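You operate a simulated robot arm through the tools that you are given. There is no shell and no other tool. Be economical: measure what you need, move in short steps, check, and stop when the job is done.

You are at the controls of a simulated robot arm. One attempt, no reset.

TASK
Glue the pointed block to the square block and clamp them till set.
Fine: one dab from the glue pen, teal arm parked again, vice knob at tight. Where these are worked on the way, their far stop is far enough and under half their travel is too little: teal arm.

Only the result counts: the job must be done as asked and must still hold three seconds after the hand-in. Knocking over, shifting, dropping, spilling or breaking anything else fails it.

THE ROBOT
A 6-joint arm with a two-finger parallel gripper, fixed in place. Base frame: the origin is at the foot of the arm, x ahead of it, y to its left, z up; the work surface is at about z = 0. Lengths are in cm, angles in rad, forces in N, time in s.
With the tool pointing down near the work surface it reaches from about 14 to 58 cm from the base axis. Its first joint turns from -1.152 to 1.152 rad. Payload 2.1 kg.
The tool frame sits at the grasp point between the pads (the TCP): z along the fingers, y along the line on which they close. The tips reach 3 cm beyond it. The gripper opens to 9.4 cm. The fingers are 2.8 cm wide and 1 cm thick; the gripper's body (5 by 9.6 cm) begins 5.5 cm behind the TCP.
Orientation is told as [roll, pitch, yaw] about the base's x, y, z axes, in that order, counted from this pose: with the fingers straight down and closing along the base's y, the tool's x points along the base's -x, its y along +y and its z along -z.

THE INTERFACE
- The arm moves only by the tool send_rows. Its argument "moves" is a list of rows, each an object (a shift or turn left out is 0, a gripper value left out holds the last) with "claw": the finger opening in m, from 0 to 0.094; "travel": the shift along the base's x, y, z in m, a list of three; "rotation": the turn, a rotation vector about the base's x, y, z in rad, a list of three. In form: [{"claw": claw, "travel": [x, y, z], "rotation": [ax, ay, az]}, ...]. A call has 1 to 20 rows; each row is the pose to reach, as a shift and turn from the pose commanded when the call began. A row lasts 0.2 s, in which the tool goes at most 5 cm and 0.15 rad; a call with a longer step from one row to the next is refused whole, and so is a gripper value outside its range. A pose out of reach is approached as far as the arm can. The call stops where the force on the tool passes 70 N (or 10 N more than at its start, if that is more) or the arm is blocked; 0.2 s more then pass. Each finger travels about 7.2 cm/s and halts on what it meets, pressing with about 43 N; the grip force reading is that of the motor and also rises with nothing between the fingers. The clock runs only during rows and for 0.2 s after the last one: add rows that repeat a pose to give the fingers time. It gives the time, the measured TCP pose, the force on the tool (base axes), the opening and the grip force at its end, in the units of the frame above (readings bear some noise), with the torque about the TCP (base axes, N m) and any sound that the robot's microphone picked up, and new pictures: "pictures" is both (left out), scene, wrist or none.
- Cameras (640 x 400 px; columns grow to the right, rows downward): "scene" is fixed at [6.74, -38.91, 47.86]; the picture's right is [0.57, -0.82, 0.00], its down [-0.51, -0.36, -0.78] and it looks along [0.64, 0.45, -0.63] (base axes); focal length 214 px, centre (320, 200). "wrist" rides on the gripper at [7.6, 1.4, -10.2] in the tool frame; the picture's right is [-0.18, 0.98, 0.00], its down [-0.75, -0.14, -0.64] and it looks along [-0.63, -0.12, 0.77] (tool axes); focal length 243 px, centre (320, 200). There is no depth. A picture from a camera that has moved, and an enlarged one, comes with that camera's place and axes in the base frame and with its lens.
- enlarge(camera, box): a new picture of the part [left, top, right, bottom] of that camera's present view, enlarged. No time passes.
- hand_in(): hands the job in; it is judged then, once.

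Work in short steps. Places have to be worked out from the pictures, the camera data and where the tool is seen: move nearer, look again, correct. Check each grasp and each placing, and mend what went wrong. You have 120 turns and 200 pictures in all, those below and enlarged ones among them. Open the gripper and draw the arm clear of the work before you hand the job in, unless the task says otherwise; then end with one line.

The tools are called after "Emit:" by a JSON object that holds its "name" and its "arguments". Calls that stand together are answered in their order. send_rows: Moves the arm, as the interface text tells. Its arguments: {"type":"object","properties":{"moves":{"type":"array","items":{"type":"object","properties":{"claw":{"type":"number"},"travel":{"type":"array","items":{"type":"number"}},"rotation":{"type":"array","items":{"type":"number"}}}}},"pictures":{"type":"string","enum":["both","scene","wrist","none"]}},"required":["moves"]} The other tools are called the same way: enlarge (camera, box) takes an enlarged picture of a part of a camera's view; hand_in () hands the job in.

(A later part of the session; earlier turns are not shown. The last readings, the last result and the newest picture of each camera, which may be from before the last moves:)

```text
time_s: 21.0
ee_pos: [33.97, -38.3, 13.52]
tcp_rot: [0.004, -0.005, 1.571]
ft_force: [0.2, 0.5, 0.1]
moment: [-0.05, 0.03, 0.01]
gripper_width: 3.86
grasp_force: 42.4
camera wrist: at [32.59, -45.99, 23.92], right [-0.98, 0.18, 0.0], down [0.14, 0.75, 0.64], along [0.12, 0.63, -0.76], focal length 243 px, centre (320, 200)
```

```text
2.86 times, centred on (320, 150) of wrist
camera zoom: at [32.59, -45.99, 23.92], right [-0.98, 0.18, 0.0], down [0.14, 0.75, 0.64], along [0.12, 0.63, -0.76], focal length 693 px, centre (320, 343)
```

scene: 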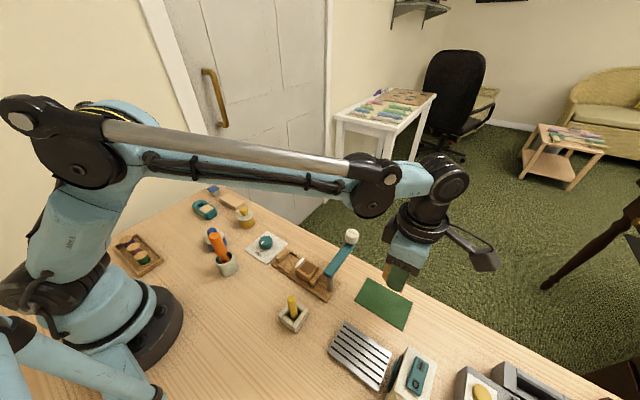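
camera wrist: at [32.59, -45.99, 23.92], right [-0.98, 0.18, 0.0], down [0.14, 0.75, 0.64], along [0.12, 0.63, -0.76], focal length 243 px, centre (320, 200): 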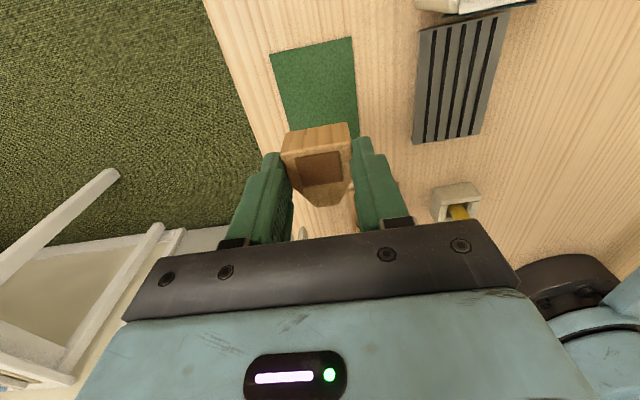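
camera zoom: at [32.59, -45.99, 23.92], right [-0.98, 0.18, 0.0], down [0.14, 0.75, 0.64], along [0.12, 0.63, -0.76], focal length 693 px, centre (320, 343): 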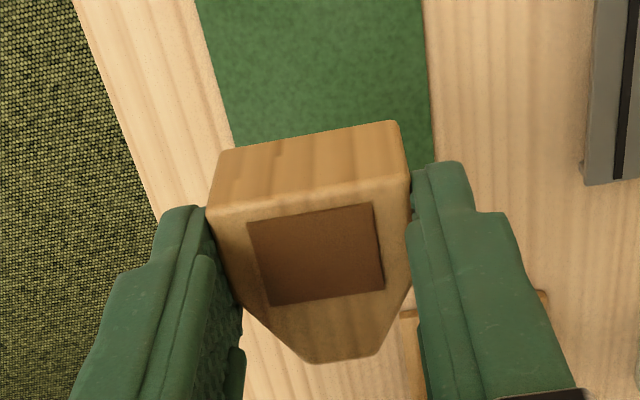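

Held securely (3.86 cm). I lift over the teal arm and carry it above the vice slot.

Emit:
{"name": "send_rows", "arguments": {"moves": [{"travel": [0, 0, 0.04]}, {"travel": [0, 0.01, 0.07]}, {"travel": [-0.005, 0.05, 0.07]}, {"travel": [-0.015, 0.09, 0.07]}, {"travel": [-0.025, 0.13, 0.07]}, {"travel": [-0.035, 0.17, 0.07]}, {"travel": [-0.045, 0.2, 0.07]}, {"travel": [-0.049, 0.226, 0.06]}, {"travel": [-0.049, 0.226, 0.02]}, {"travel": [-0.049, 0.226, -0.01]}, {"travel": [-0.049, 0.226, -0.025]}, {"travel": [-0.049, 0.226, -0.025]}]}}

Emit:
{"name": "enlarge", "arguments": {"camera": "wrist", "box": [240, 80, 400, 220]}}

Emit:
{"name": "enlarge", "arguments": {"camera": "scene", "box": [250, 210, 350, 300]}}

```text
time_s: 23.6
ee_pos: [29.33, -15.93, 11.18]
tcp_rot: [0.003, -0.003, 1.57]
ft_force: [0.0, 0.1, -0.7]
moment: [-0.01, 0.02, -0.01]
gripper_width: 3.85
grasp_force: 43.1
camera wrist: at [27.71, -23.6, 21.46], right [-0.98, 0.18, 0.0], down [0.14, 0.75, 0.64], along [0.12, 0.63, -0.76], focal length 243 px, centre (320, 200)
```

scene: 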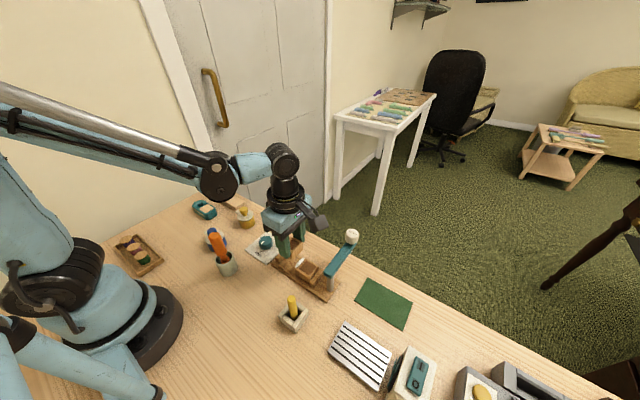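
wrist: 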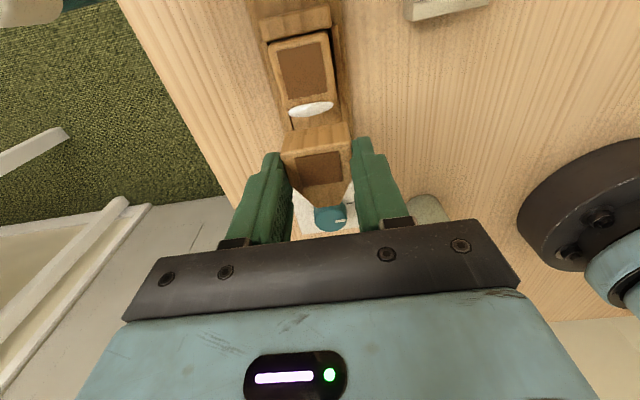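

```text
2.86 times, centred on (320, 150) of wrist
camera zoom: at [27.71, -23.6, 21.46], right [-0.98, 0.18, 0.0], down [0.14, 0.75, 0.64], along [0.12, 0.63, -0.76], focal length 693 px, centre (320, 343)
```

zoom: 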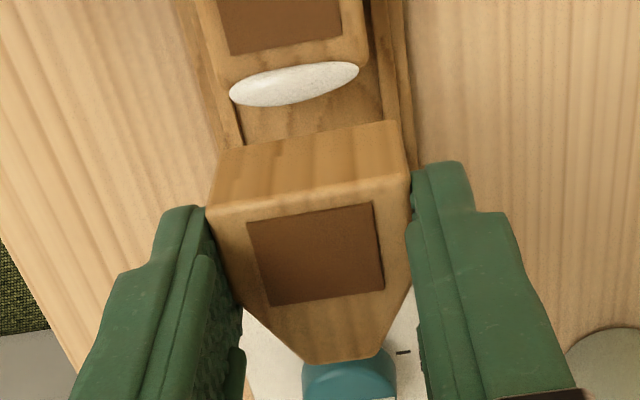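

```text
4.44 times, centred on (300, 255) of scene
camera zoom: at [6.74, -38.91, 47.86], right [0.57, -0.82, 0.0], down [-0.51, -0.36, -0.78], along [0.64, 0.45, -0.63], focal length 953 px, centre (409, -44)
```

zoom: 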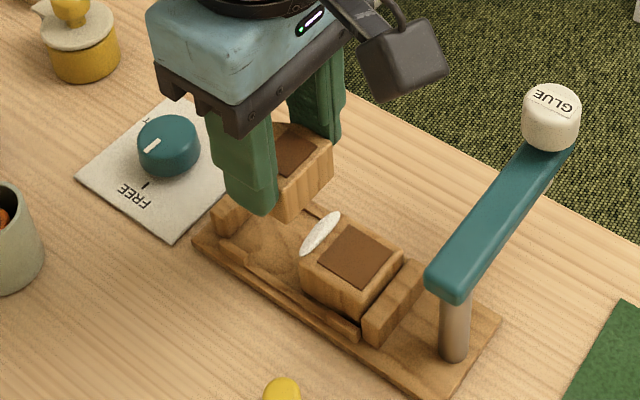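

Held block flat face ≈-17.45, square's face ≈-17.8; x needs ≈+0.2. I lower to just above the vice and re-check.

Emit:
{"name": "send_rows", "arguments": {"moves": [{"travel": [0.002, 0, -0.012]}, {"travel": [0.002, 0, -0.024]}, {"travel": [0.002, 0, -0.024]}], "pictures": "none"}}

Emit:
{"name": "enlarge", "arguments": {"camera": "wrist", "box": [250, 50, 390, 200]}}

Emit:
{"name": "enlarge", "arguments": {"camera": "scene", "box": [265, 225, 335, 295]}}

```text
time_s: 24.4
ee_pos: [29.41, -15.82, 8.79]
tcp_rot: [0.002, -0.004, 1.571]
ft_force: [0.4, -0.8, 0.4]
moment: [0.01, 0.0, 0.0]
gripper_width: 3.86
grasp_force: 43.0
```

```text
2.67 times, centred on (320, 125) of wrist
camera zoom: at [27.96, -23.54, 19.15], right [-0.98, 0.18, 0.0], down [0.14, 0.75, 0.64], along [0.12, 0.63, -0.76], focal length 647 px, centre (320, 400)
```

zoom: 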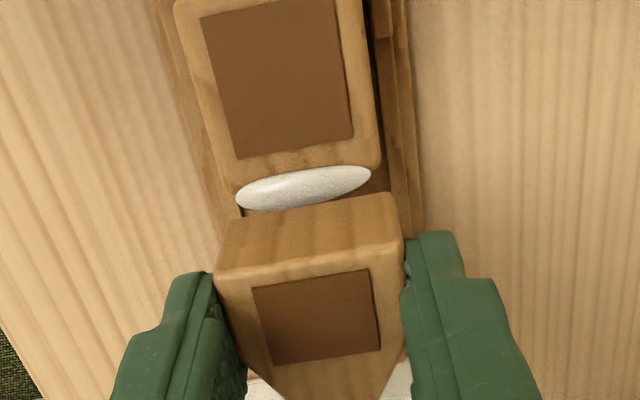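

```text
5.71 times, centred on (300, 260) of scene
camera zoom: at [6.74, -38.91, 47.86], right [0.57, -0.82, 0.0], down [-0.51, -0.36, -0.78], along [0.64, 0.45, -0.63], focal length 1226 px, centre (434, -143)
```

zoom: 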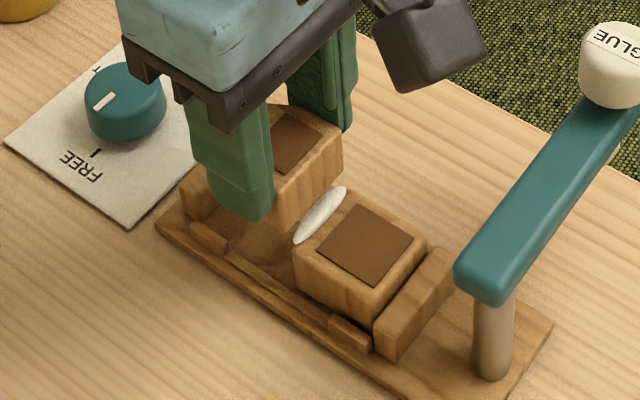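

Aligned: x centre 29.37 for both, ≈0.35 cm gap in y to the square, ≈0.6 cm to the jaw. Descend gently.

Emit:
{"name": "send_rows", "arguments": {"moves": [{"travel": [0, 0, -0.008]}, {"travel": [0, 0, -0.016]}, {"travel": [0, 0, -0.024]}, {"travel": [0, 0, -0.03]}, {"travel": [0, 0, -0.033]}], "pictures": "none"}}

Emit:
{"name": "enlarge", "arguments": {"camera": "wrist", "box": [250, 50, 390, 200]}}

Emit:
{"name": "enlarge", "arguments": {"camera": "scene", "box": [265, 225, 335, 295]}}

```text
time_s: 25.3
ee_pos: [29.34, -15.98, 6.71]
tcp_rot: [0.008, -0.004, 1.57]
ft_force: [-1.2, 2.4, 36.0]
moment: [-0.51, -0.11, -0.02]
gripper_width: 3.9
grasp_force: 43.1
stopped in row 4: the force on the tool passed its limit at 100 N (the readings are from after the stop); the commanded pose is now the measured one
```

```text
2.67 times, centred on (320, 125) of wrist
camera zoom: at [28.01, -23.57, 16.86], right [-0.98, 0.18, 0.01], down [0.15, 0.75, 0.64], along [0.11, 0.63, -0.77], focal length 647 px, centre (320, 400)
```

zoom: 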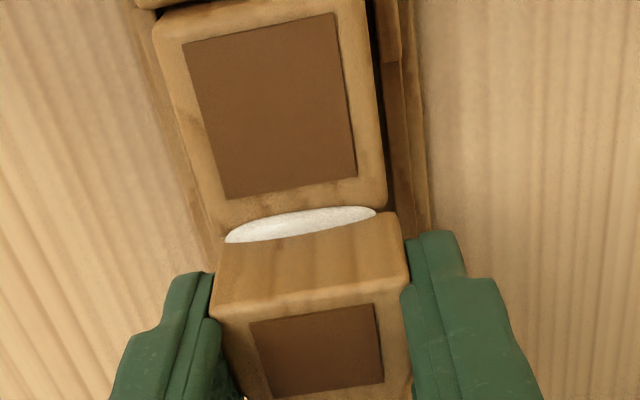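

```text
5.71 times, centred on (300, 260) of scene
camera zoom: at [6.73, -38.9, 47.87], right [0.57, -0.82, 0.0], down [-0.51, -0.36, -0.78], along [0.64, 0.45, -0.63], focal length 1226 px, centre (434, -143)
```

zoom: 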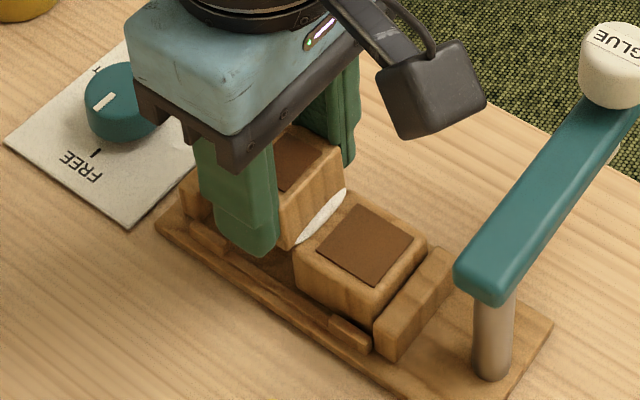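

Blocked early: the torque indicates contact at the block's flat-face edge (y≈-17.4), likely catching the square's top edge, and the block slipped up in the grip. I lift and look again.

Emit:
{"name": "send_rows", "arguments": {"moves": [{"travel": [0, 0, 0.01]}, {"travel": [0, 0, 0.025]}, {"travel": [0, 0, 0.025]}], "pictures": "scene"}}

Emit:
{"name": "enlarge", "arguments": {"camera": "wrist", "box": [250, 50, 390, 200]}}

Emit:
{"name": "enlarge", "arguments": {"camera": "scene", "box": [265, 225, 335, 295]}}

```text
time_s: 26.1
ee_pos: [29.39, -15.87, 9.05]
tcp_rot: [0.005, -0.004, 1.569]
ft_force: [-0.3, 0.4, -0.2]
moment: [0.0, 0.01, 0.01]
gripper_width: 3.87
grasp_force: 43.1
```

scene: 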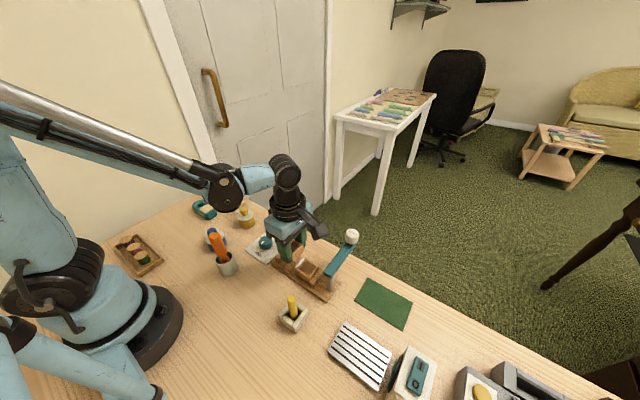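

```text
2.67 times, centred on (320, 125) of wrist
camera zoom: at [28.0, -23.55, 19.29], right [-0.98, 0.18, 0.01], down [0.15, 0.75, 0.64], along [0.11, 0.63, -0.76], focal length 647 px, centre (320, 400)
```

zoom: 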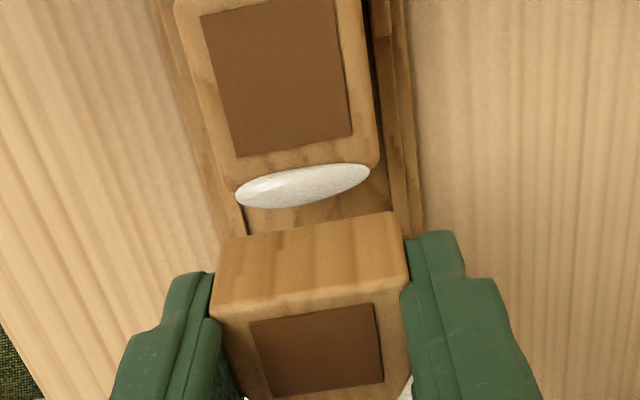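

```text
5.71 times, centred on (300, 260) of scene
camera zoom: at [6.74, -38.91, 47.86], right [0.57, -0.82, 0.0], down [-0.51, -0.36, -0.78], along [0.64, 0.45, -0.63], focal length 1226 px, centre (434, -143)
```

zoom: 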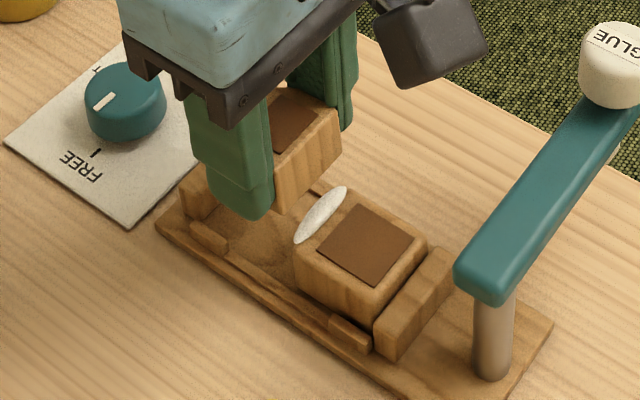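

The block slid up ~1 cm in the grip. I'll set it back on the mat to regrasp it higher, then re-measure the slot.

Emit:
{"name": "send_rows", "arguments": {"moves": [{"travel": [0, 0, 0.04]}, {"travel": [0, 0, 0.08]}, {"travel": [0.005, -0.03, 0.11]}, {"travel": [0.012, -0.07, 0.11]}, {"travel": [0.02, -0.11, 0.11]}, {"travel": [0.03, -0.15, 0.11]}, {"travel": [0.04, -0.19, 0.11]}, {"travel": [0.047, -0.22, 0.09]}, {"travel": [0.047, -0.226, 0.05]}, {"travel": [0.047, -0.226, 0.01]}, {"travel": [0.047, -0.226, -0.03]}, {"travel": [0.047, -0.226, -0.045]}, {"travel": [0.047, -0.226, -0.045]}], "pictures": "none"}}

Emit:
{"name": "enlarge", "arguments": {"camera": "wrist", "box": [240, 80, 400, 220]}}

Emit:
{"name": "enlarge", "arguments": {"camera": "scene", "box": [260, 220, 350, 310]}}

```text
time_s: 28.9
ee_pos: [34.27, -38.56, 4.5]
tcp_rot: [0.005, -0.003, 1.571]
ft_force: [-0.2, 0.0, 0.4]
moment: [-0.03, 0.0, 0.01]
gripper_width: 3.9
grasp_force: 43.0
```

```text
2.86 times, centred on (320, 150) of wrist
camera zoom: at [32.85, -46.21, 14.88], right [-0.98, 0.18, 0.01], down [0.15, 0.75, 0.64], along [0.11, 0.63, -0.76], focal length 693 px, centre (320, 343)
```

zoom: 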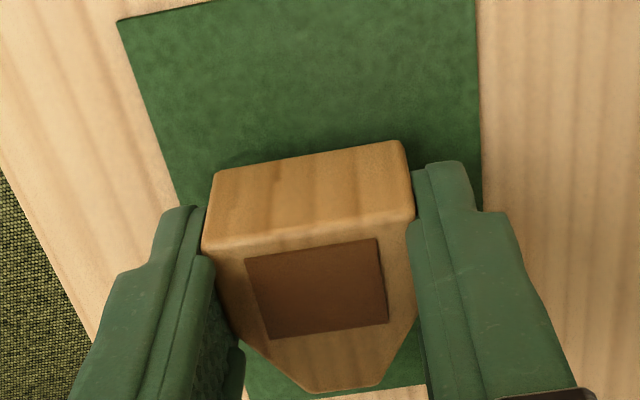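

```text
4.44 times, centred on (305, 265) of scene
camera zoom: at [6.74, -38.91, 47.86], right [0.57, -0.82, 0.0], down [-0.51, -0.36, -0.78], along [0.64, 0.45, -0.63], focal length 953 px, centre (387, -89)
```

zoom: 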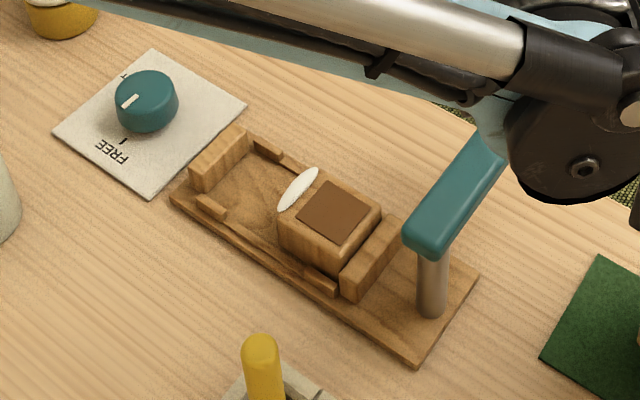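

Vice undisturbed. Block bottom is ~1 cm above the mat; lower 0.9 cm, release, rise 0.9, and look.

Emit:
{"name": "send_rows", "arguments": {"moves": [{"travel": [0, 0, -0.005]}, {"travel": [0, 0, -0.009]}, {"travel": [0, 0, -0.009]}, {"claw": 0.06, "travel": [0, 0, -0.009]}, {"travel": [0, 0, -0.009]}, {"travel": [0, 0, 0.0]}, {"travel": [0, 0, 0.0]}], "pictures": "none"}}

Emit:
{"name": "enlarge", "arguments": {"camera": "wrist", "box": [240, 80, 400, 220]}}

```text
time_s: 30.5
ee_pos: [34.15, -38.43, 4.58]
tcp_rot: [0.005, -0.004, 1.57]
ft_force: [0.3, -1.1, 0.6]
moment: [-0.01, 0.0, 0.01]
gripper_width: 6.0
grasp_force: 0.1
```

```text
2.86 times, centred on (320, 150) of wrist
camera zoom: at [32.76, -46.14, 14.78], right [-0.98, 0.18, 0.01], down [0.15, 0.75, 0.64], along [0.11, 0.63, -0.76], focal length 693 px, centre (320, 343)
```

zoom: 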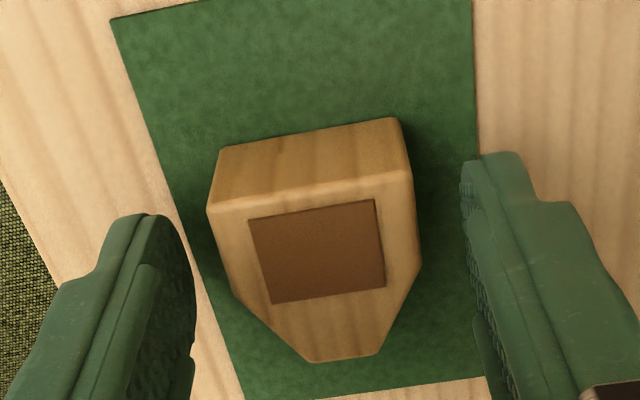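

Block sits flat on the mat. Regrasp at this height, lift and carry back above the vice, ~0.35 cm further +y than before.

Emit:
{"name": "send_rows", "arguments": {"moves": [{"claw": 0.03}, {}, {}, {}, {"travel": [0, 0, 0.03]}, {"travel": [0, 0, 0.08]}, {"travel": [0, 0, 0.12]}, {"travel": [0, 0, 0.155]}, {"travel": [-0.005, 0.04, 0.155]}, {"travel": [-0.015, 0.08, 0.155]}, {"travel": [-0.025, 0.12, 0.155]}, {"travel": [-0.035, 0.16, 0.155]}, {"travel": [-0.045, 0.2, 0.155]}, {"travel": [-0.0475, 0.23, 0.145]}, {"travel": [-0.0475, 0.23, 0.1]}, {"travel": [-0.0475, 0.23, 0.06]}, {"travel": [-0.0475, 0.23, 0.06]}], "pictures": "none"}}

Emit:
{"name": "enlarge", "arguments": {"camera": "wrist", "box": [250, 20, 390, 200]}}

Emit:
{"name": "enlarge", "arguments": {"camera": "scene", "box": [255, 215, 335, 295]}}

```text
time_s: 34.1
ee_pos: [29.31, -15.27, 10.2]
tcp_rot: [0.004, -0.003, 1.57]
ft_force: [1.4, -0.3, -0.2]
moment: [0.0, -0.01, 0.02]
gripper_width: 3.85
grasp_force: 42.7
```

```text
2.22 times, centred on (320, 110) of wrist
camera zoom: at [27.93, -22.93, 20.53], right [-0.98, 0.18, 0.01], down [0.15, 0.75, 0.64], along [0.11, 0.63, -0.76], focal length 539 px, centre (320, 400)
```

zoom: 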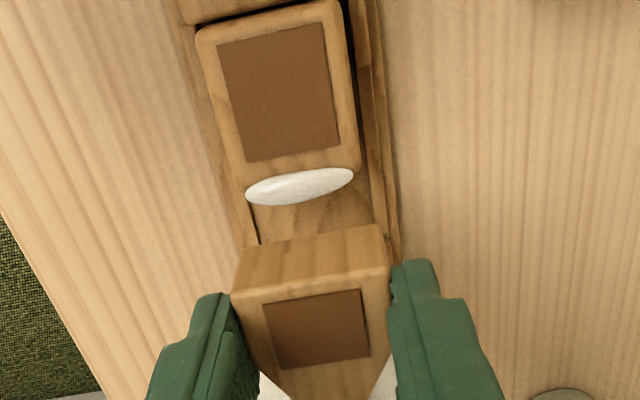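

```text
5.00 times, centred on (295, 255) of scene
camera zoom: at [6.74, -38.91, 47.86], right [0.57, -0.82, 0.0], down [-0.51, -0.36, -0.78], along [0.64, 0.45, -0.63], focal length 1072 px, centre (445, -75)
```

zoom: 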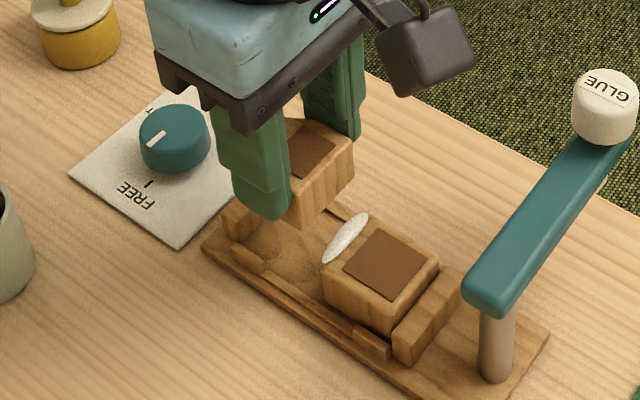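

Flat face now ≈-17.1 but the tip/jaw clearance is tight, so I shift aside in +y to let the scene camera measure the slot unobstructed.

Emit:
{"name": "send_rows", "arguments": {"moves": [{"travel": [0, 0.03, 0.02]}, {"travel": [0, 0.07, 0.04]}, {"travel": [0, 0.11, 0.04]}, {"travel": [0, 0.14, 0.04]}, {"travel": [0, 0.14, 0.04]}], "pictures": "none"}}

Emit:
{"name": "enlarge", "arguments": {"camera": "scene", "box": [265, 235, 325, 285]}}

Emit:
{"name": "enlarge", "arguments": {"camera": "scene", "box": [220, 190, 340, 300]}}

```text
time_s: 35.3
ee_pos: [29.61, -1.45, 14.46]
tcp_rot: [0.004, -0.003, 1.569]
ft_force: [-0.9, 0.1, 0.0]
moment: [-0.01, 0.0, 0.0]
gripper_width: 3.85
grasp_force: 42.8
```

```text
8.00 times, centred on (295, 260) of scene
camera zoom: at [6.74, -38.91, 47.86], right [0.57, -0.82, 0.0], down [-0.51, -0.36, -0.78], along [0.64, 0.45, -0.63], focal length 1716 px, centre (520, -280)
```

zoom: 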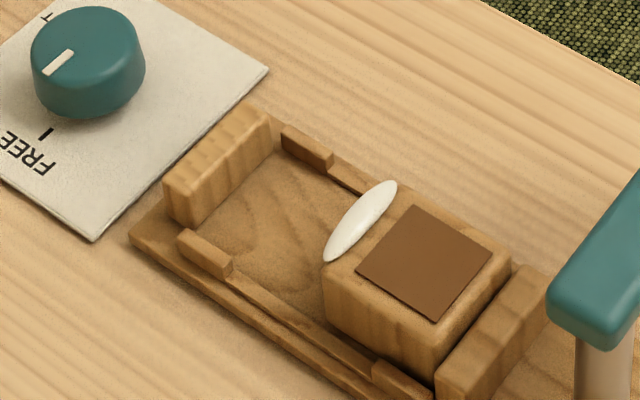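

```text
3.64 times, centred on (280, 245) of scene
camera zoom: at [6.74, -38.91, 47.86], right [0.57, -0.82, 0.0], down [-0.51, -0.36, -0.78], along [0.64, 0.45, -0.63], focal length 780 px, centre (466, 36)
```

zoom: 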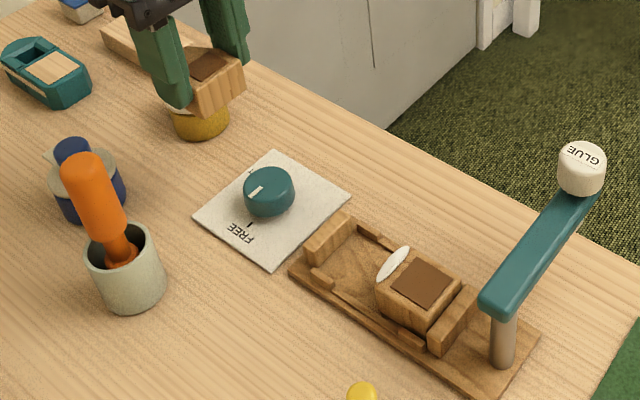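

Reconciling both cameras: square's top z≈3.0, free face ≈-17.4, jaw inner face ≈-11.9 (gap ≈5.4 vs block 4.2). I'll target flat face at ≈-16.9, x centre 29.4, and hover just above.

Emit:
{"name": "send_rows", "arguments": {"moves": [{"travel": [0.002, -0.04, 0]}, {"travel": [0.0025, -0.08, 0]}, {"travel": [0.0025, -0.12, 0]}, {"travel": [0.0025, -0.138, -0.02]}, {"travel": [0.0025, -0.138, -0.045]}, {"travel": [0.0025, -0.138, -0.06]}, {"travel": [0.0025, -0.138, -0.06]}], "pictures": "none"}}

Emit:
{"name": "enlarge", "arguments": {"camera": "wrist", "box": [250, 20, 390, 200]}}

Emit:
{"name": "enlarge", "arguments": {"camera": "scene", "box": [255, 225, 325, 285]}}

```text
time_s: 36.9
ee_pos: [29.3, -15.13, 8.57]
tcp_rot: [0.004, -0.003, 1.57]
ft_force: [-0.3, 0.6, -0.8]
moment: [-0.03, 0.0, 0.02]
gripper_width: 3.85
grasp_force: 43.2
```

```text
2.22 times, centred on (320, 110) of wrist
camera zoom: at [27.91, -22.87, 18.78], right [-0.98, 0.18, 0.01], down [0.15, 0.75, 0.64], along [0.11, 0.63, -0.76], focal length 539 px, centre (320, 400)
```

zoom: 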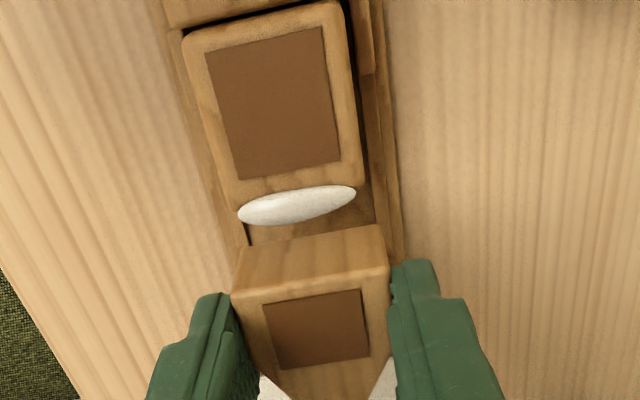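

```text
6.67 times, centred on (290, 255) of scene
camera zoom: at [6.74, -38.91, 47.86], right [0.57, -0.82, 0.0], down [-0.51, -0.36, -0.78], along [0.64, 0.45, -0.63], focal length 1430 px, centre (520, -167)
```

zoom: 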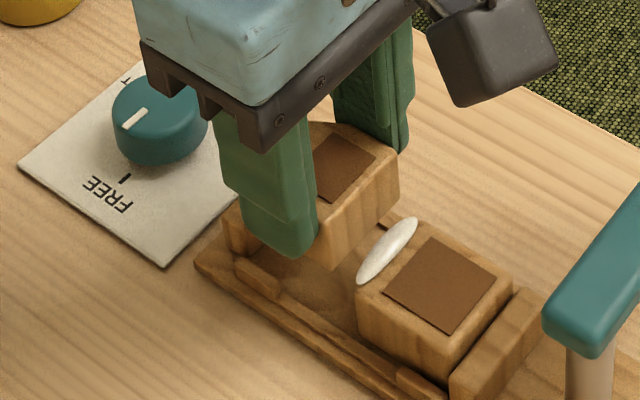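

Gap to the square ≈0.5–0.7 cm, x needs +0.2. Descend 3 cm in small steps and check.

Emit:
{"name": "send_rows", "arguments": {"moves": [{"travel": [0.002, 0, 0]}, {"travel": [0.002, 0, -0.007]}, {"travel": [0.002, 0, -0.014]}, {"travel": [0.002, 0, -0.02]}, {"travel": [0.002, 0, -0.026]}, {"travel": [0.002, 0, -0.03]}], "pictures": "none"}}

Emit:
{"name": "enlarge", "arguments": {"camera": "wrist", "box": [250, 20, 390, 200]}}

Emit:
{"name": "enlarge", "arguments": {"camera": "scene", "box": [255, 225, 325, 285]}}

```text
time_s: 38.3
ee_pos: [29.62, -15.28, 5.58]
tcp_rot: [0.006, -0.004, 1.571]
ft_force: [-0.3, -0.1, -0.7]
moment: [0.02, 0.03, 0.0]
gripper_width: 3.86
grasp_force: 43.2
```

```text
2.22 times, centred on (320, 110) of wrist
camera zoom: at [28.38, -22.97, 15.79], right [-0.98, 0.18, 0.01], down [0.15, 0.75, 0.64], along [0.11, 0.63, -0.76], focal length 539 px, centre (320, 400)
```

zoom: 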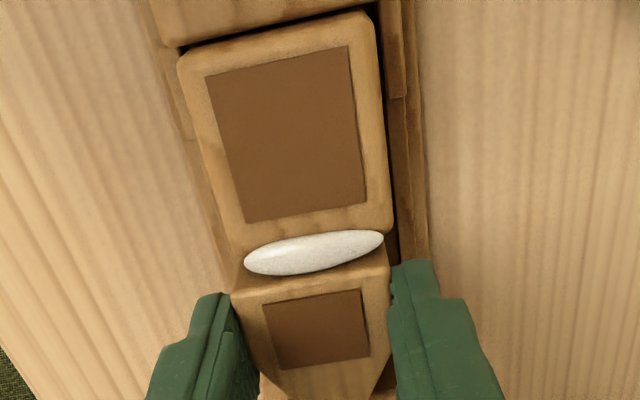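

```text
6.67 times, centred on (290, 255) of scene
camera zoom: at [6.74, -38.91, 47.86], right [0.57, -0.82, 0.0], down [-0.51, -0.36, -0.78], along [0.64, 0.45, -0.63], focal length 1430 px, centre (520, -167)
```

zoom: 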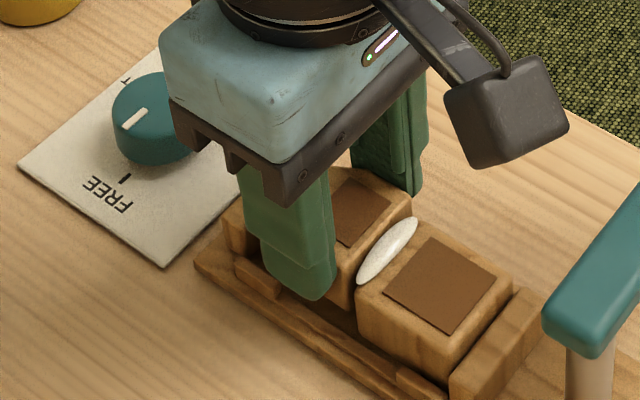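

It slipped past the square's top with no force. Lower the last ~0.6 cm.

Emit:
{"name": "send_rows", "arguments": {"moves": [{"travel": [0, 0, -0.003]}, {"travel": [0, 0, -0.006]}, {"travel": [0, 0, -0.006]}], "pictures": "none"}}

Emit:
{"name": "enlarge", "arguments": {"camera": "scene", "box": [255, 225, 325, 285]}}

```text
time_s: 39.1
ee_pos: [29.56, -15.25, 4.93]
tcp_rot: [0.006, -0.002, 1.57]
ft_force: [-5.0, -2.1, 34.2]
moment: [-0.25, -0.48, -0.05]
gripper_width: 3.88
grasp_force: 43.0
```

```text
6.67 times, centred on (290, 255) of scene
camera zoom: at [6.73, -38.9, 47.87], right [0.57, -0.82, 0.0], down [-0.51, -0.36, -0.78], along [0.64, 0.45, -0.63], focal length 1430 px, centre (520, -167)
```

zoom: 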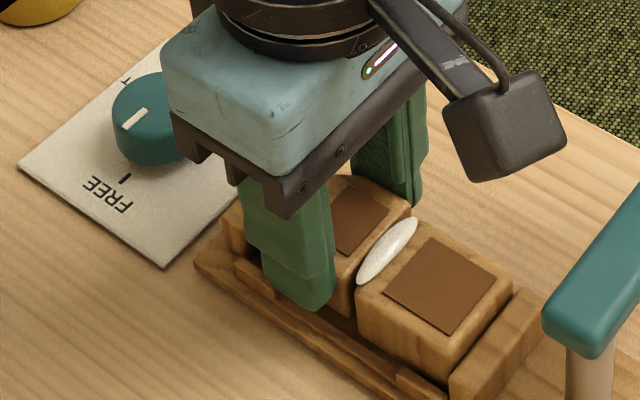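

Contact, mostly on the +x side (torque suggests x≈31). I raise a bit, shift x by -0.15 and lower again to compare.

Emit:
{"name": "send_rows", "arguments": {"moves": [{"travel": [0, 0, 0.005]}, {"travel": [-0.002, 0, 0.005]}, {"travel": [-0.002, 0, 0.002]}, {"travel": [-0.002, 0, -0.001]}, {"travel": [-0.002, 0, -0.001]}], "pictures": "none"}}

Emit:
{"name": "enlarge", "arguments": {"camera": "wrist", "box": [250, 40, 390, 220]}}

```text
time_s: 40.3
ee_pos: [29.53, -15.35, 4.74]
tcp_rot: [0.005, -0.002, 1.571]
ft_force: [0.5, -0.6, 3.0]
moment: [-0.02, 0.06, 0.01]
gripper_width: 3.9
grasp_force: 43.4
```

```text
2.22 times, centred on (320, 130) of wrist
camera zoom: at [28.13, -22.95, 15.06], right [-0.98, 0.18, 0.01], down [0.15, 0.75, 0.64], along [0.11, 0.63, -0.76], focal length 539 px, centre (320, 356)
```

zoom: 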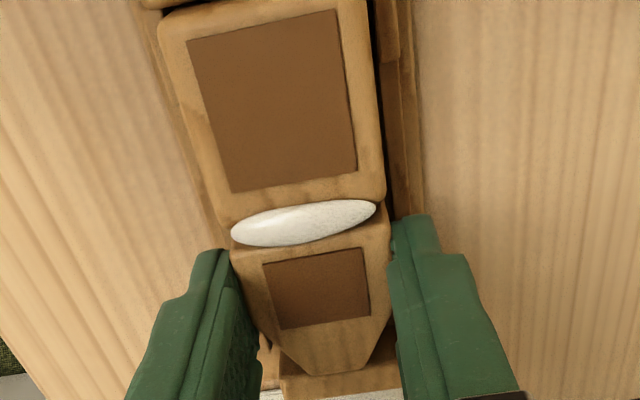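

With that shift the contact vanished (3 N). Lower another 0.3 cm.

Emit:
{"name": "send_rows", "arguments": {"moves": [{"travel": [0, 0, -0.002]}, {"travel": [0, 0, -0.004]}, {"travel": [0, 0, -0.004]}], "pictures": "none"}}

Emit:
{"name": "enlarge", "arguments": {"camera": "scene", "box": [255, 225, 325, 285]}}

```text
time_s: 40.9
ee_pos: [29.57, -15.33, 4.52]
tcp_rot: [0.005, -0.007, 1.573]
ft_force: [-0.8, 1.5, 18.2]
moment: [-0.15, -0.13, -0.01]
gripper_width: 3.85
grasp_force: 43.4
stopped in row 2: the force on the tool passed its limit at 89 N (the readings are from after the stop); the commanded pose is now the measured one
```

```text
6.67 times, centred on (290, 255) of scene
camera zoom: at [6.74, -38.9, 47.87], right [0.57, -0.82, 0.0], down [-0.51, -0.36, -0.78], along [0.64, 0.45, -0.63], focal length 1430 px, centre (520, -167)
```

zoom: 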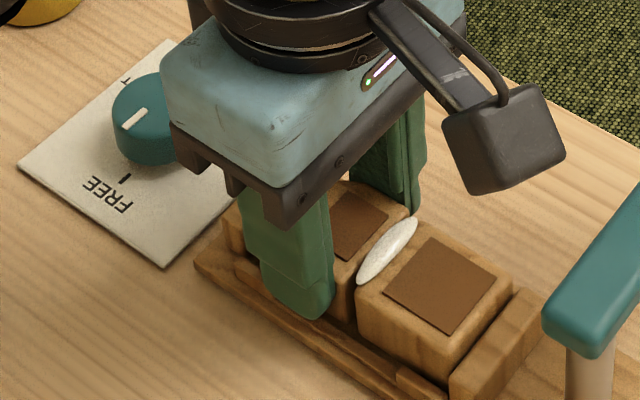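

Seated on the vice floor. I relieve the downforce and slide the block gently toward the square block.

Emit:
{"name": "send_rows", "arguments": {"moves": [{"travel": [0, 0, 0.002]}, {"travel": [0, -0.002, 0.002]}, {"travel": [0, -0.004, 0.002]}, {"travel": [0, -0.006, 0.002]}], "pictures": "none"}}

Emit:
{"name": "enlarge", "arguments": {"camera": "wrist", "box": [250, 40, 390, 220]}}

Emit:
{"name": "enlarge", "arguments": {"camera": "scene", "box": [255, 225, 325, 285]}}

```text
time_s: 41.9
ee_pos: [29.56, -15.83, 4.85]
tcp_rot: [0.006, -0.008, 1.57]
ft_force: [-0.8, 1.6, -1.1]
moment: [0.03, -0.02, 0.0]
gripper_width: 3.82
grasp_force: 42.2
```

```text
2.22 times, centred on (320, 130) of wrist
camera zoom: at [28.21, -23.53, 15.02], right [-0.98, 0.18, 0.01], down [0.15, 0.75, 0.65], along [0.11, 0.64, -0.76], focal length 539 px, centre (320, 356)
```

zoom: 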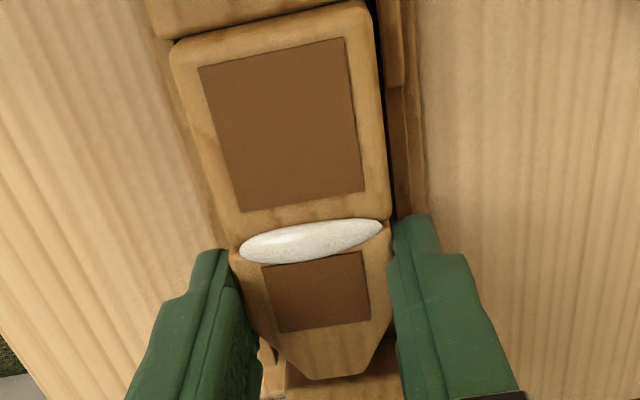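

```text
6.67 times, centred on (290, 255) of scene
camera zoom: at [6.74, -38.91, 47.86], right [0.57, -0.82, 0.0], down [-0.51, -0.36, -0.78], along [0.64, 0.45, -0.63], focal length 1430 px, centre (520, -167)
```

zoom: 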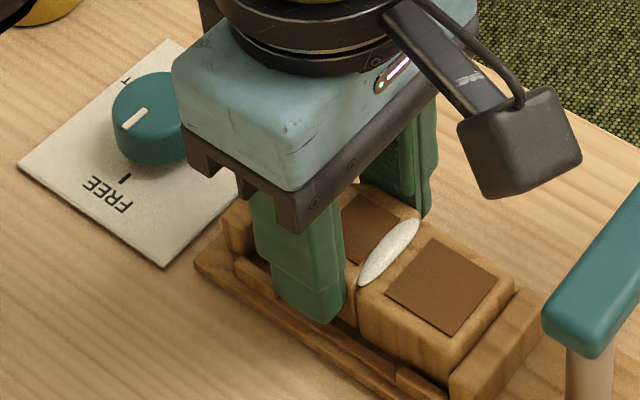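

The blocks now touch. Lower 0.2 cm, release and retreat upward.

Emit:
{"name": "send_rows", "arguments": {"moves": [{"travel": [0, 0, -0.002]}, {"claw": 0.055, "travel": [0, 0, -0.002]}, {"travel": [0, 0, -0.002]}, {"travel": [0, 0, -0.002]}, {"travel": [0, 0, 0.02]}, {"travel": [0, 0, 0.06]}, {"travel": [0, 0.04, 0.09]}, {"travel": [0, 0.08, 0.1]}, {"travel": [0, 0.11, 0.1]}, {"travel": [0, 0.11, 0.1]}], "pictures": "both"}}

Emit:
{"name": "enlarge", "arguments": {"camera": "scene", "box": [235, 225, 325, 290]}}

```text
time_s: 44.1
ee_pos: [29.5, -4.98, 14.69]
tcp_rot: [0.005, -0.007, 1.572]
ft_force: [-0.1, 0.1, -0.5]
moment: [0.02, -0.02, 0.05]
gripper_width: 5.49
grasp_force: 0.0
camera wrist: at [28.1, -12.7, 24.9], right [-0.98, 0.18, 0.01], down [0.15, 0.75, 0.65], along [0.11, 0.64, -0.76], focal length 243 px, centre (320, 200)
```

scene: 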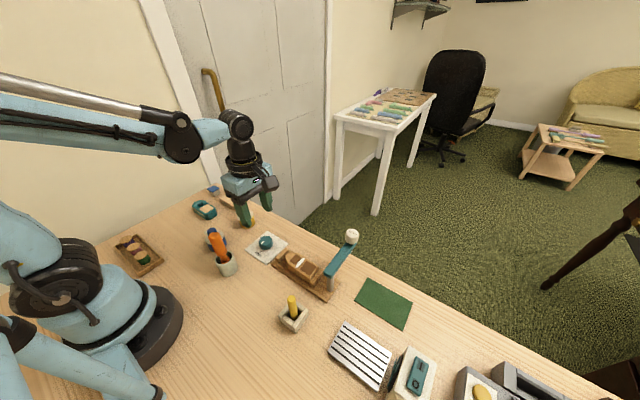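
wrist: 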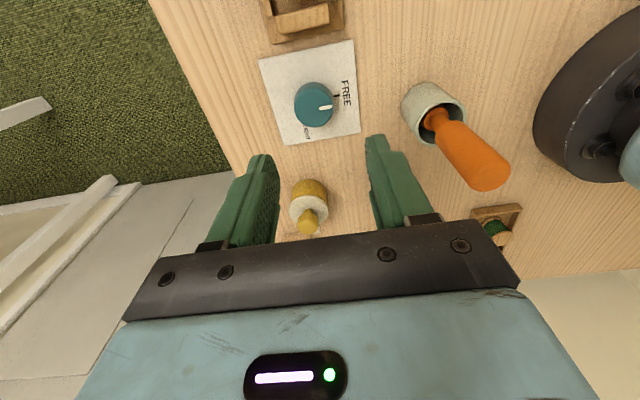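

```text
6.15 times, centred on (280, 258) of scene
camera zoom: at [6.74, -38.91, 47.86], right [0.57, -0.82, 0.0], down [-0.51, -0.36, -0.78], along [0.64, 0.45, -0.63], focal length 1320 px, centre (566, -154)
```

zoom: 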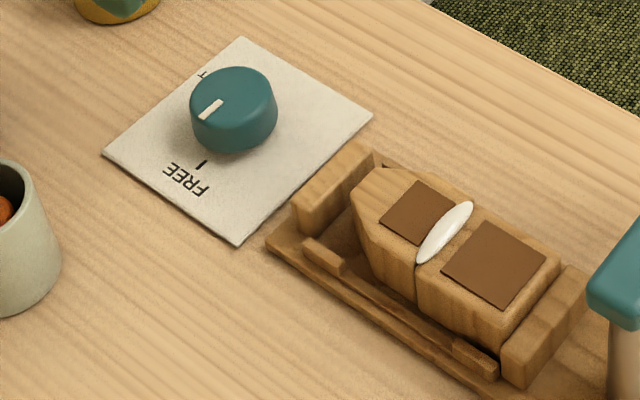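

Excellent seating; blocks abut. Now the knob: zoom in.

Emit:
{"name": "enlarge", "arguments": {"camera": "wrist", "box": [250, 30, 370, 150]}}

```text
3.33 times, centred on (310, 90) of wrist
camera zoom: at [28.1, -12.7, 24.9], right [-0.98, 0.18, 0.01], down [0.15, 0.75, 0.65], along [0.11, 0.64, -0.76], focal length 809 px, centre (353, 567)
```

zoom: 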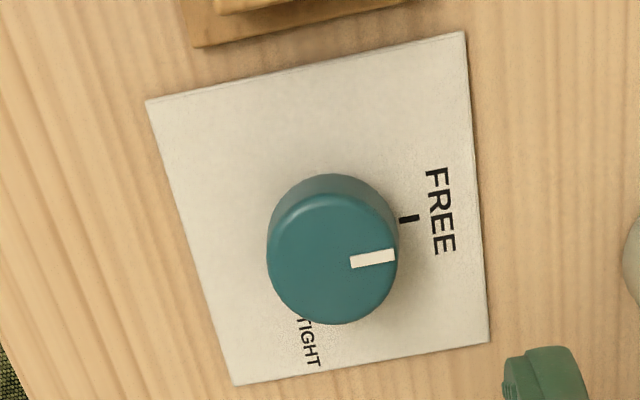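

Knob at plate centre ≈(29.8,-4.9), FREE towards -x; TIGHT is somewhere toward +y/+x and hidden behind the knob. I move the camera more overhead to see its tick.

Emit:
{"name": "send_rows", "arguments": {"moves": [{"travel": [0.015, 0.035, 0.02]}, {"travel": [0.03, 0.072, 0.03]}, {"travel": [0.03, 0.072, 0.03]}], "pictures": "wrist"}}

Emit:
{"name": "enlarge", "arguments": {"camera": "wrist", "box": [260, 0, 380, 100]}}

```text
time_s: 44.9
ee_pos: [32.25, 2.4, 17.69]
tcp_rot: [0.006, -0.008, 1.571]
ft_force: [0.0, -0.9, -0.6]
moment: [0.0, 0.03, 0.0]
gripper_width: 5.5
grasp_force: 0.1
camera wrist: at [30.85, -5.28, 28.01], right [-0.98, 0.18, 0.01], down [0.15, 0.75, 0.65], along [0.11, 0.64, -0.76], focal length 243 px, centre (320, 200)
```

wrist: 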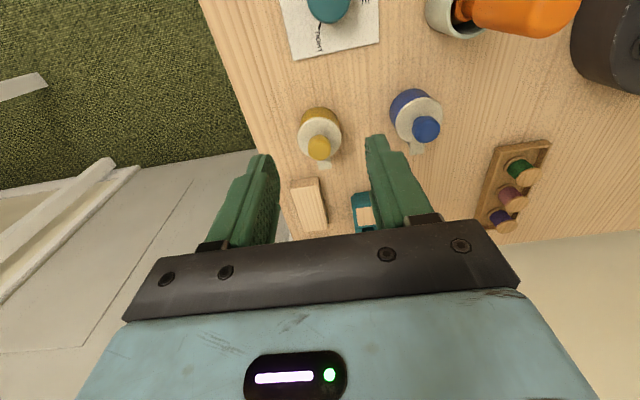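

```text
4.00 times, centred on (320, 50) of wrist
camera zoom: at [30.85, -5.28, 28.01], right [-0.98, 0.18, 0.01], down [0.15, 0.75, 0.65], along [0.11, 0.64, -0.76], focal length 970 px, centre (320, 800)
```

zoom: 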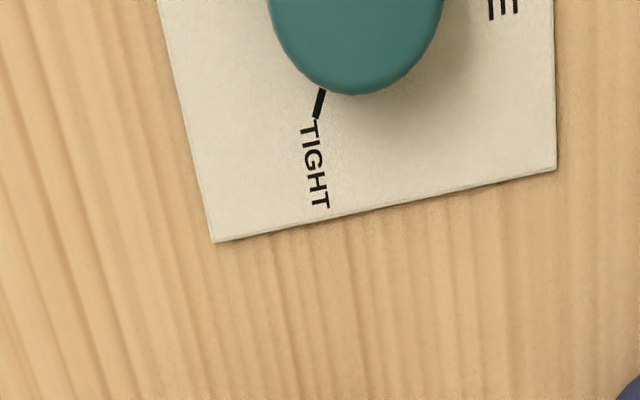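

TIGHT tick is at ≈60° direction (from centre), so turn clockwise ≈120° (2.09 rad) from FREE at 180°. Move above knob centre (29.82,-4.92).

Emit:
{"name": "send_rows", "arguments": {"moves": [{"travel": [-0.012, -0.037, -0.03]}, {"travel": [-0.0245, -0.0735, -0.06]}, {"travel": [-0.0245, -0.0735, -0.09]}, {"travel": [-0.0245, -0.0735, -0.1]}, {"travel": [-0.0245, -0.0735, -0.1]}], "pictures": "none"}}

Emit:
{"name": "enlarge", "arguments": {"camera": "wrist", "box": [240, 80, 400, 220]}}

Emit:
{"name": "enlarge", "arguments": {"camera": "scene", "box": [220, 190, 320, 280]}}

```text
time_s: 46.1
ee_pos: [30.09, -5.02, 7.55]
tcp_rot: [0.006, -0.008, 1.57]
ft_force: [0.2, 0.3, -0.2]
moment: [-0.01, -0.04, -0.01]
gripper_width: 5.49
grasp_force: 0.1
```

```text
2.86 times, centred on (320, 150) of wrist
camera zoom: at [28.69, -12.67, 17.95], right [-0.98, 0.18, 0.01], down [0.15, 0.75, 0.65], along [0.11, 0.64, -0.76], focal length 693 px, centre (320, 343)
```

zoom: 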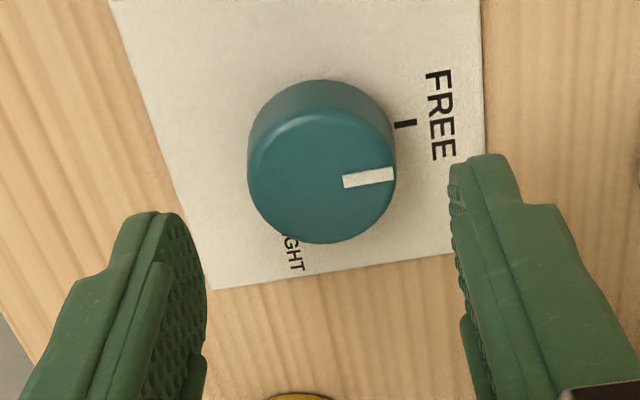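

```text
4.44 times, centred on (270, 235) of scene
camera zoom: at [6.74, -38.91, 47.86], right [0.57, -0.82, 0.0], down [-0.51, -0.36, -0.78], along [0.64, 0.45, -0.63], focal length 953 px, centre (542, 44)
```

zoom: 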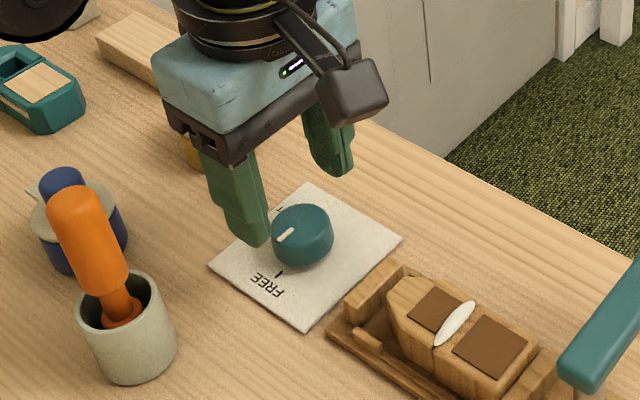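

Well centred (knob centre ≈(29.95,-4.81)). Descend to tips at z≈0.7 and close.

Emit:
{"name": "send_rows", "arguments": {"moves": [{"travel": [-0.001, 0.0015, -0.02]}, {"travel": [-0.001, 0.0015, -0.037]}, {"claw": 0.02, "travel": [-0.001, 0.0015, -0.037]}, {"travel": [-0.001, 0.0015, -0.037]}, {"travel": [-0.001, 0.0015, -0.037]}], "pictures": "none"}}

Emit:
{"name": "enlarge", "arguments": {"camera": "wrist", "box": [240, 80, 400, 220]}}

```text
time_s: 47.3
ee_pos: [29.97, -4.89, 4.22]
tcp_rot: [0.006, -0.007, 1.57]
ft_force: [7.3, 0.1, -2.3]
moment: [-0.02, -0.19, -0.04]
gripper_width: 3.73
grasp_force: 45.0
```

```text
2.86 times, centred on (320, 150) of wrist
camera zoom: at [28.6, -12.6, 14.31], right [-0.98, 0.18, 0.01], down [0.14, 0.75, 0.65], along [0.12, 0.64, -0.76], focal length 693 px, centre (320, 343)
```

zoom: 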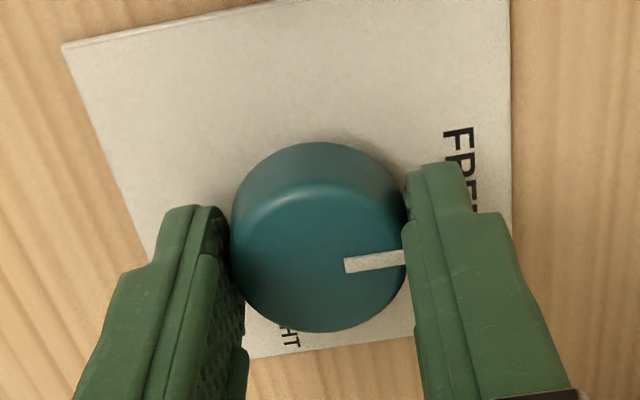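

Gripped. Turn clockwise, first half (−1.05 rad).

Emit:
{"name": "send_rows", "arguments": {"moves": [{"rotation": [0, 0, -0.13]}, {"rotation": [0, 0, -0.26]}, {"rotation": [0, 0, -0.39]}, {"rotation": [0, 0, -0.52]}, {"rotation": [0, 0, -0.65]}, {"rotation": [0, 0, -0.78]}, {"rotation": [0, 0, -0.91]}, {"rotation": [0, 0, -1.047]}], "pictures": "none"}}

Emit:
{"name": "enlarge", "arguments": {"camera": "wrist", "box": [240, 80, 400, 220]}}

Emit:
{"name": "enlarge", "arguments": {"camera": "scene", "box": [235, 215, 335, 295]}}

```text
time_s: 49.1
ee_pos: [30.05, -4.88, 3.96]
tcp_rot: [0.001, -0.007, 0.521]
ft_force: [15.0, -21.9, -6.9]
moment: [-0.64, 0.3, 0.01]
gripper_width: 3.76
grasp_force: 45.3
```

```text
2.86 times, centred on (320, 150) of wrist
camera zoom: at [22.7, -7.52, 14.23], right [-0.33, 0.94, 0.0], down [0.72, 0.25, 0.65], along [0.61, 0.21, -0.76], focal length 693 px, centre (320, 343)
```

zoom: 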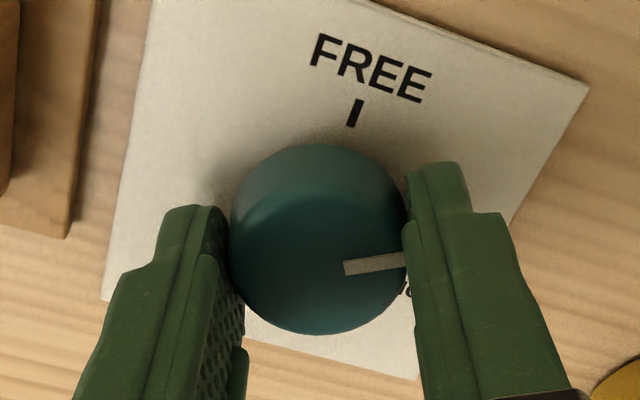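

```text
5.00 times, centred on (285, 255) of scene
camera zoom: at [6.74, -38.91, 47.86], right [0.57, -0.82, 0.0], down [-0.51, -0.36, -0.78], along [0.64, 0.45, -0.63], focal length 1072 px, centre (495, -75)
```

zoom: 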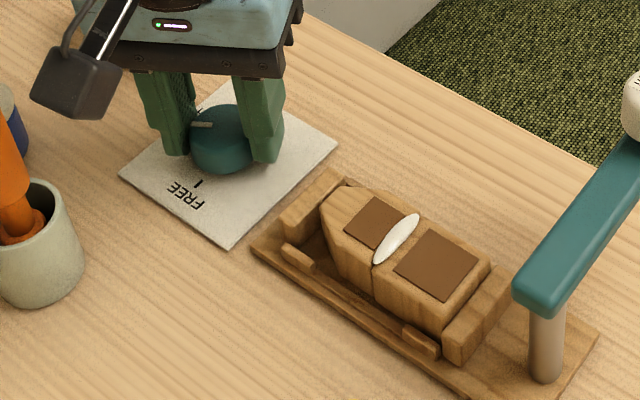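

Knob follows. I relieve the side force by a ~0.1 cm shift and turn the rest to −2.094 total.

Emit:
{"name": "send_rows", "arguments": {"moves": [{"travel": [0.0008, -0.001, 0]}, {"travel": [0.0008, -0.001, 0], "rotation": [0, 0, -0.13]}, {"travel": [0.0008, -0.001, 0], "rotation": [0, 0, -0.26]}, {"travel": [0.0008, -0.001, 0], "rotation": [0, 0, -0.39]}, {"travel": [0.0008, -0.001, 0], "rotation": [0, 0, -0.52]}, {"travel": [0.0008, -0.001, 0], "rotation": [0, 0, -0.65]}, {"travel": [0.0008, -0.001, 0], "rotation": [0, 0, -0.78]}, {"travel": [0.0008, -0.001, 0], "rotation": [0, 0, -0.91]}, {"travel": [0.0008, -0.001, 0], "rotation": [0, 0, -1.047]}], "pictures": "none"}}

Emit:
{"name": "enlarge", "arguments": {"camera": "wrist", "box": [240, 80, 400, 220]}}

Emit:
{"name": "enlarge", "arguments": {"camera": "scene", "box": [235, 215, 335, 295]}}

```text
time_s: 51.1
ee_pos: [30.1, -5.24, 3.98]
tcp_rot: [0.003, -0.004, -0.525]
ft_force: [-2.9, -12.8, -8.4]
moment: [-0.3, 0.63, 0.02]
gripper_width: 3.71
grasp_force: 45.3
```

```text
2.86 times, centred on (320, 150) of wrist
camera zoom: at [24.12, -0.03, 14.27], right [0.65, 0.76, 0.0], down [0.58, -0.5, 0.65], along [0.49, -0.42, -0.76], focal length 693 px, centre (320, 343)
```

zoom: 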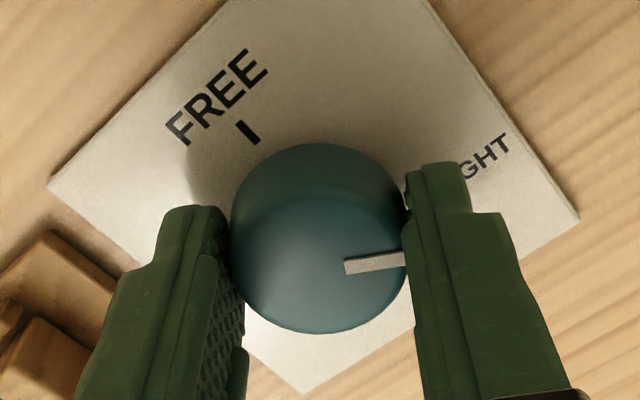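

```text
5.00 times, centred on (285, 255) of scene
camera zoom: at [6.74, -38.91, 47.86], right [0.57, -0.82, 0.0], down [-0.51, -0.36, -0.78], along [0.64, 0.45, -0.63], focal length 1072 px, centre (495, -75)
```

zoom: 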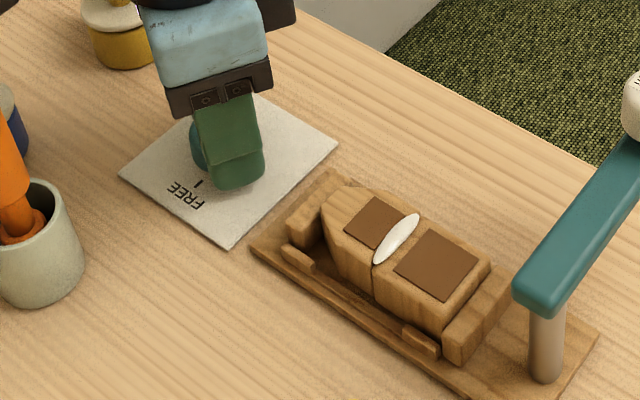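

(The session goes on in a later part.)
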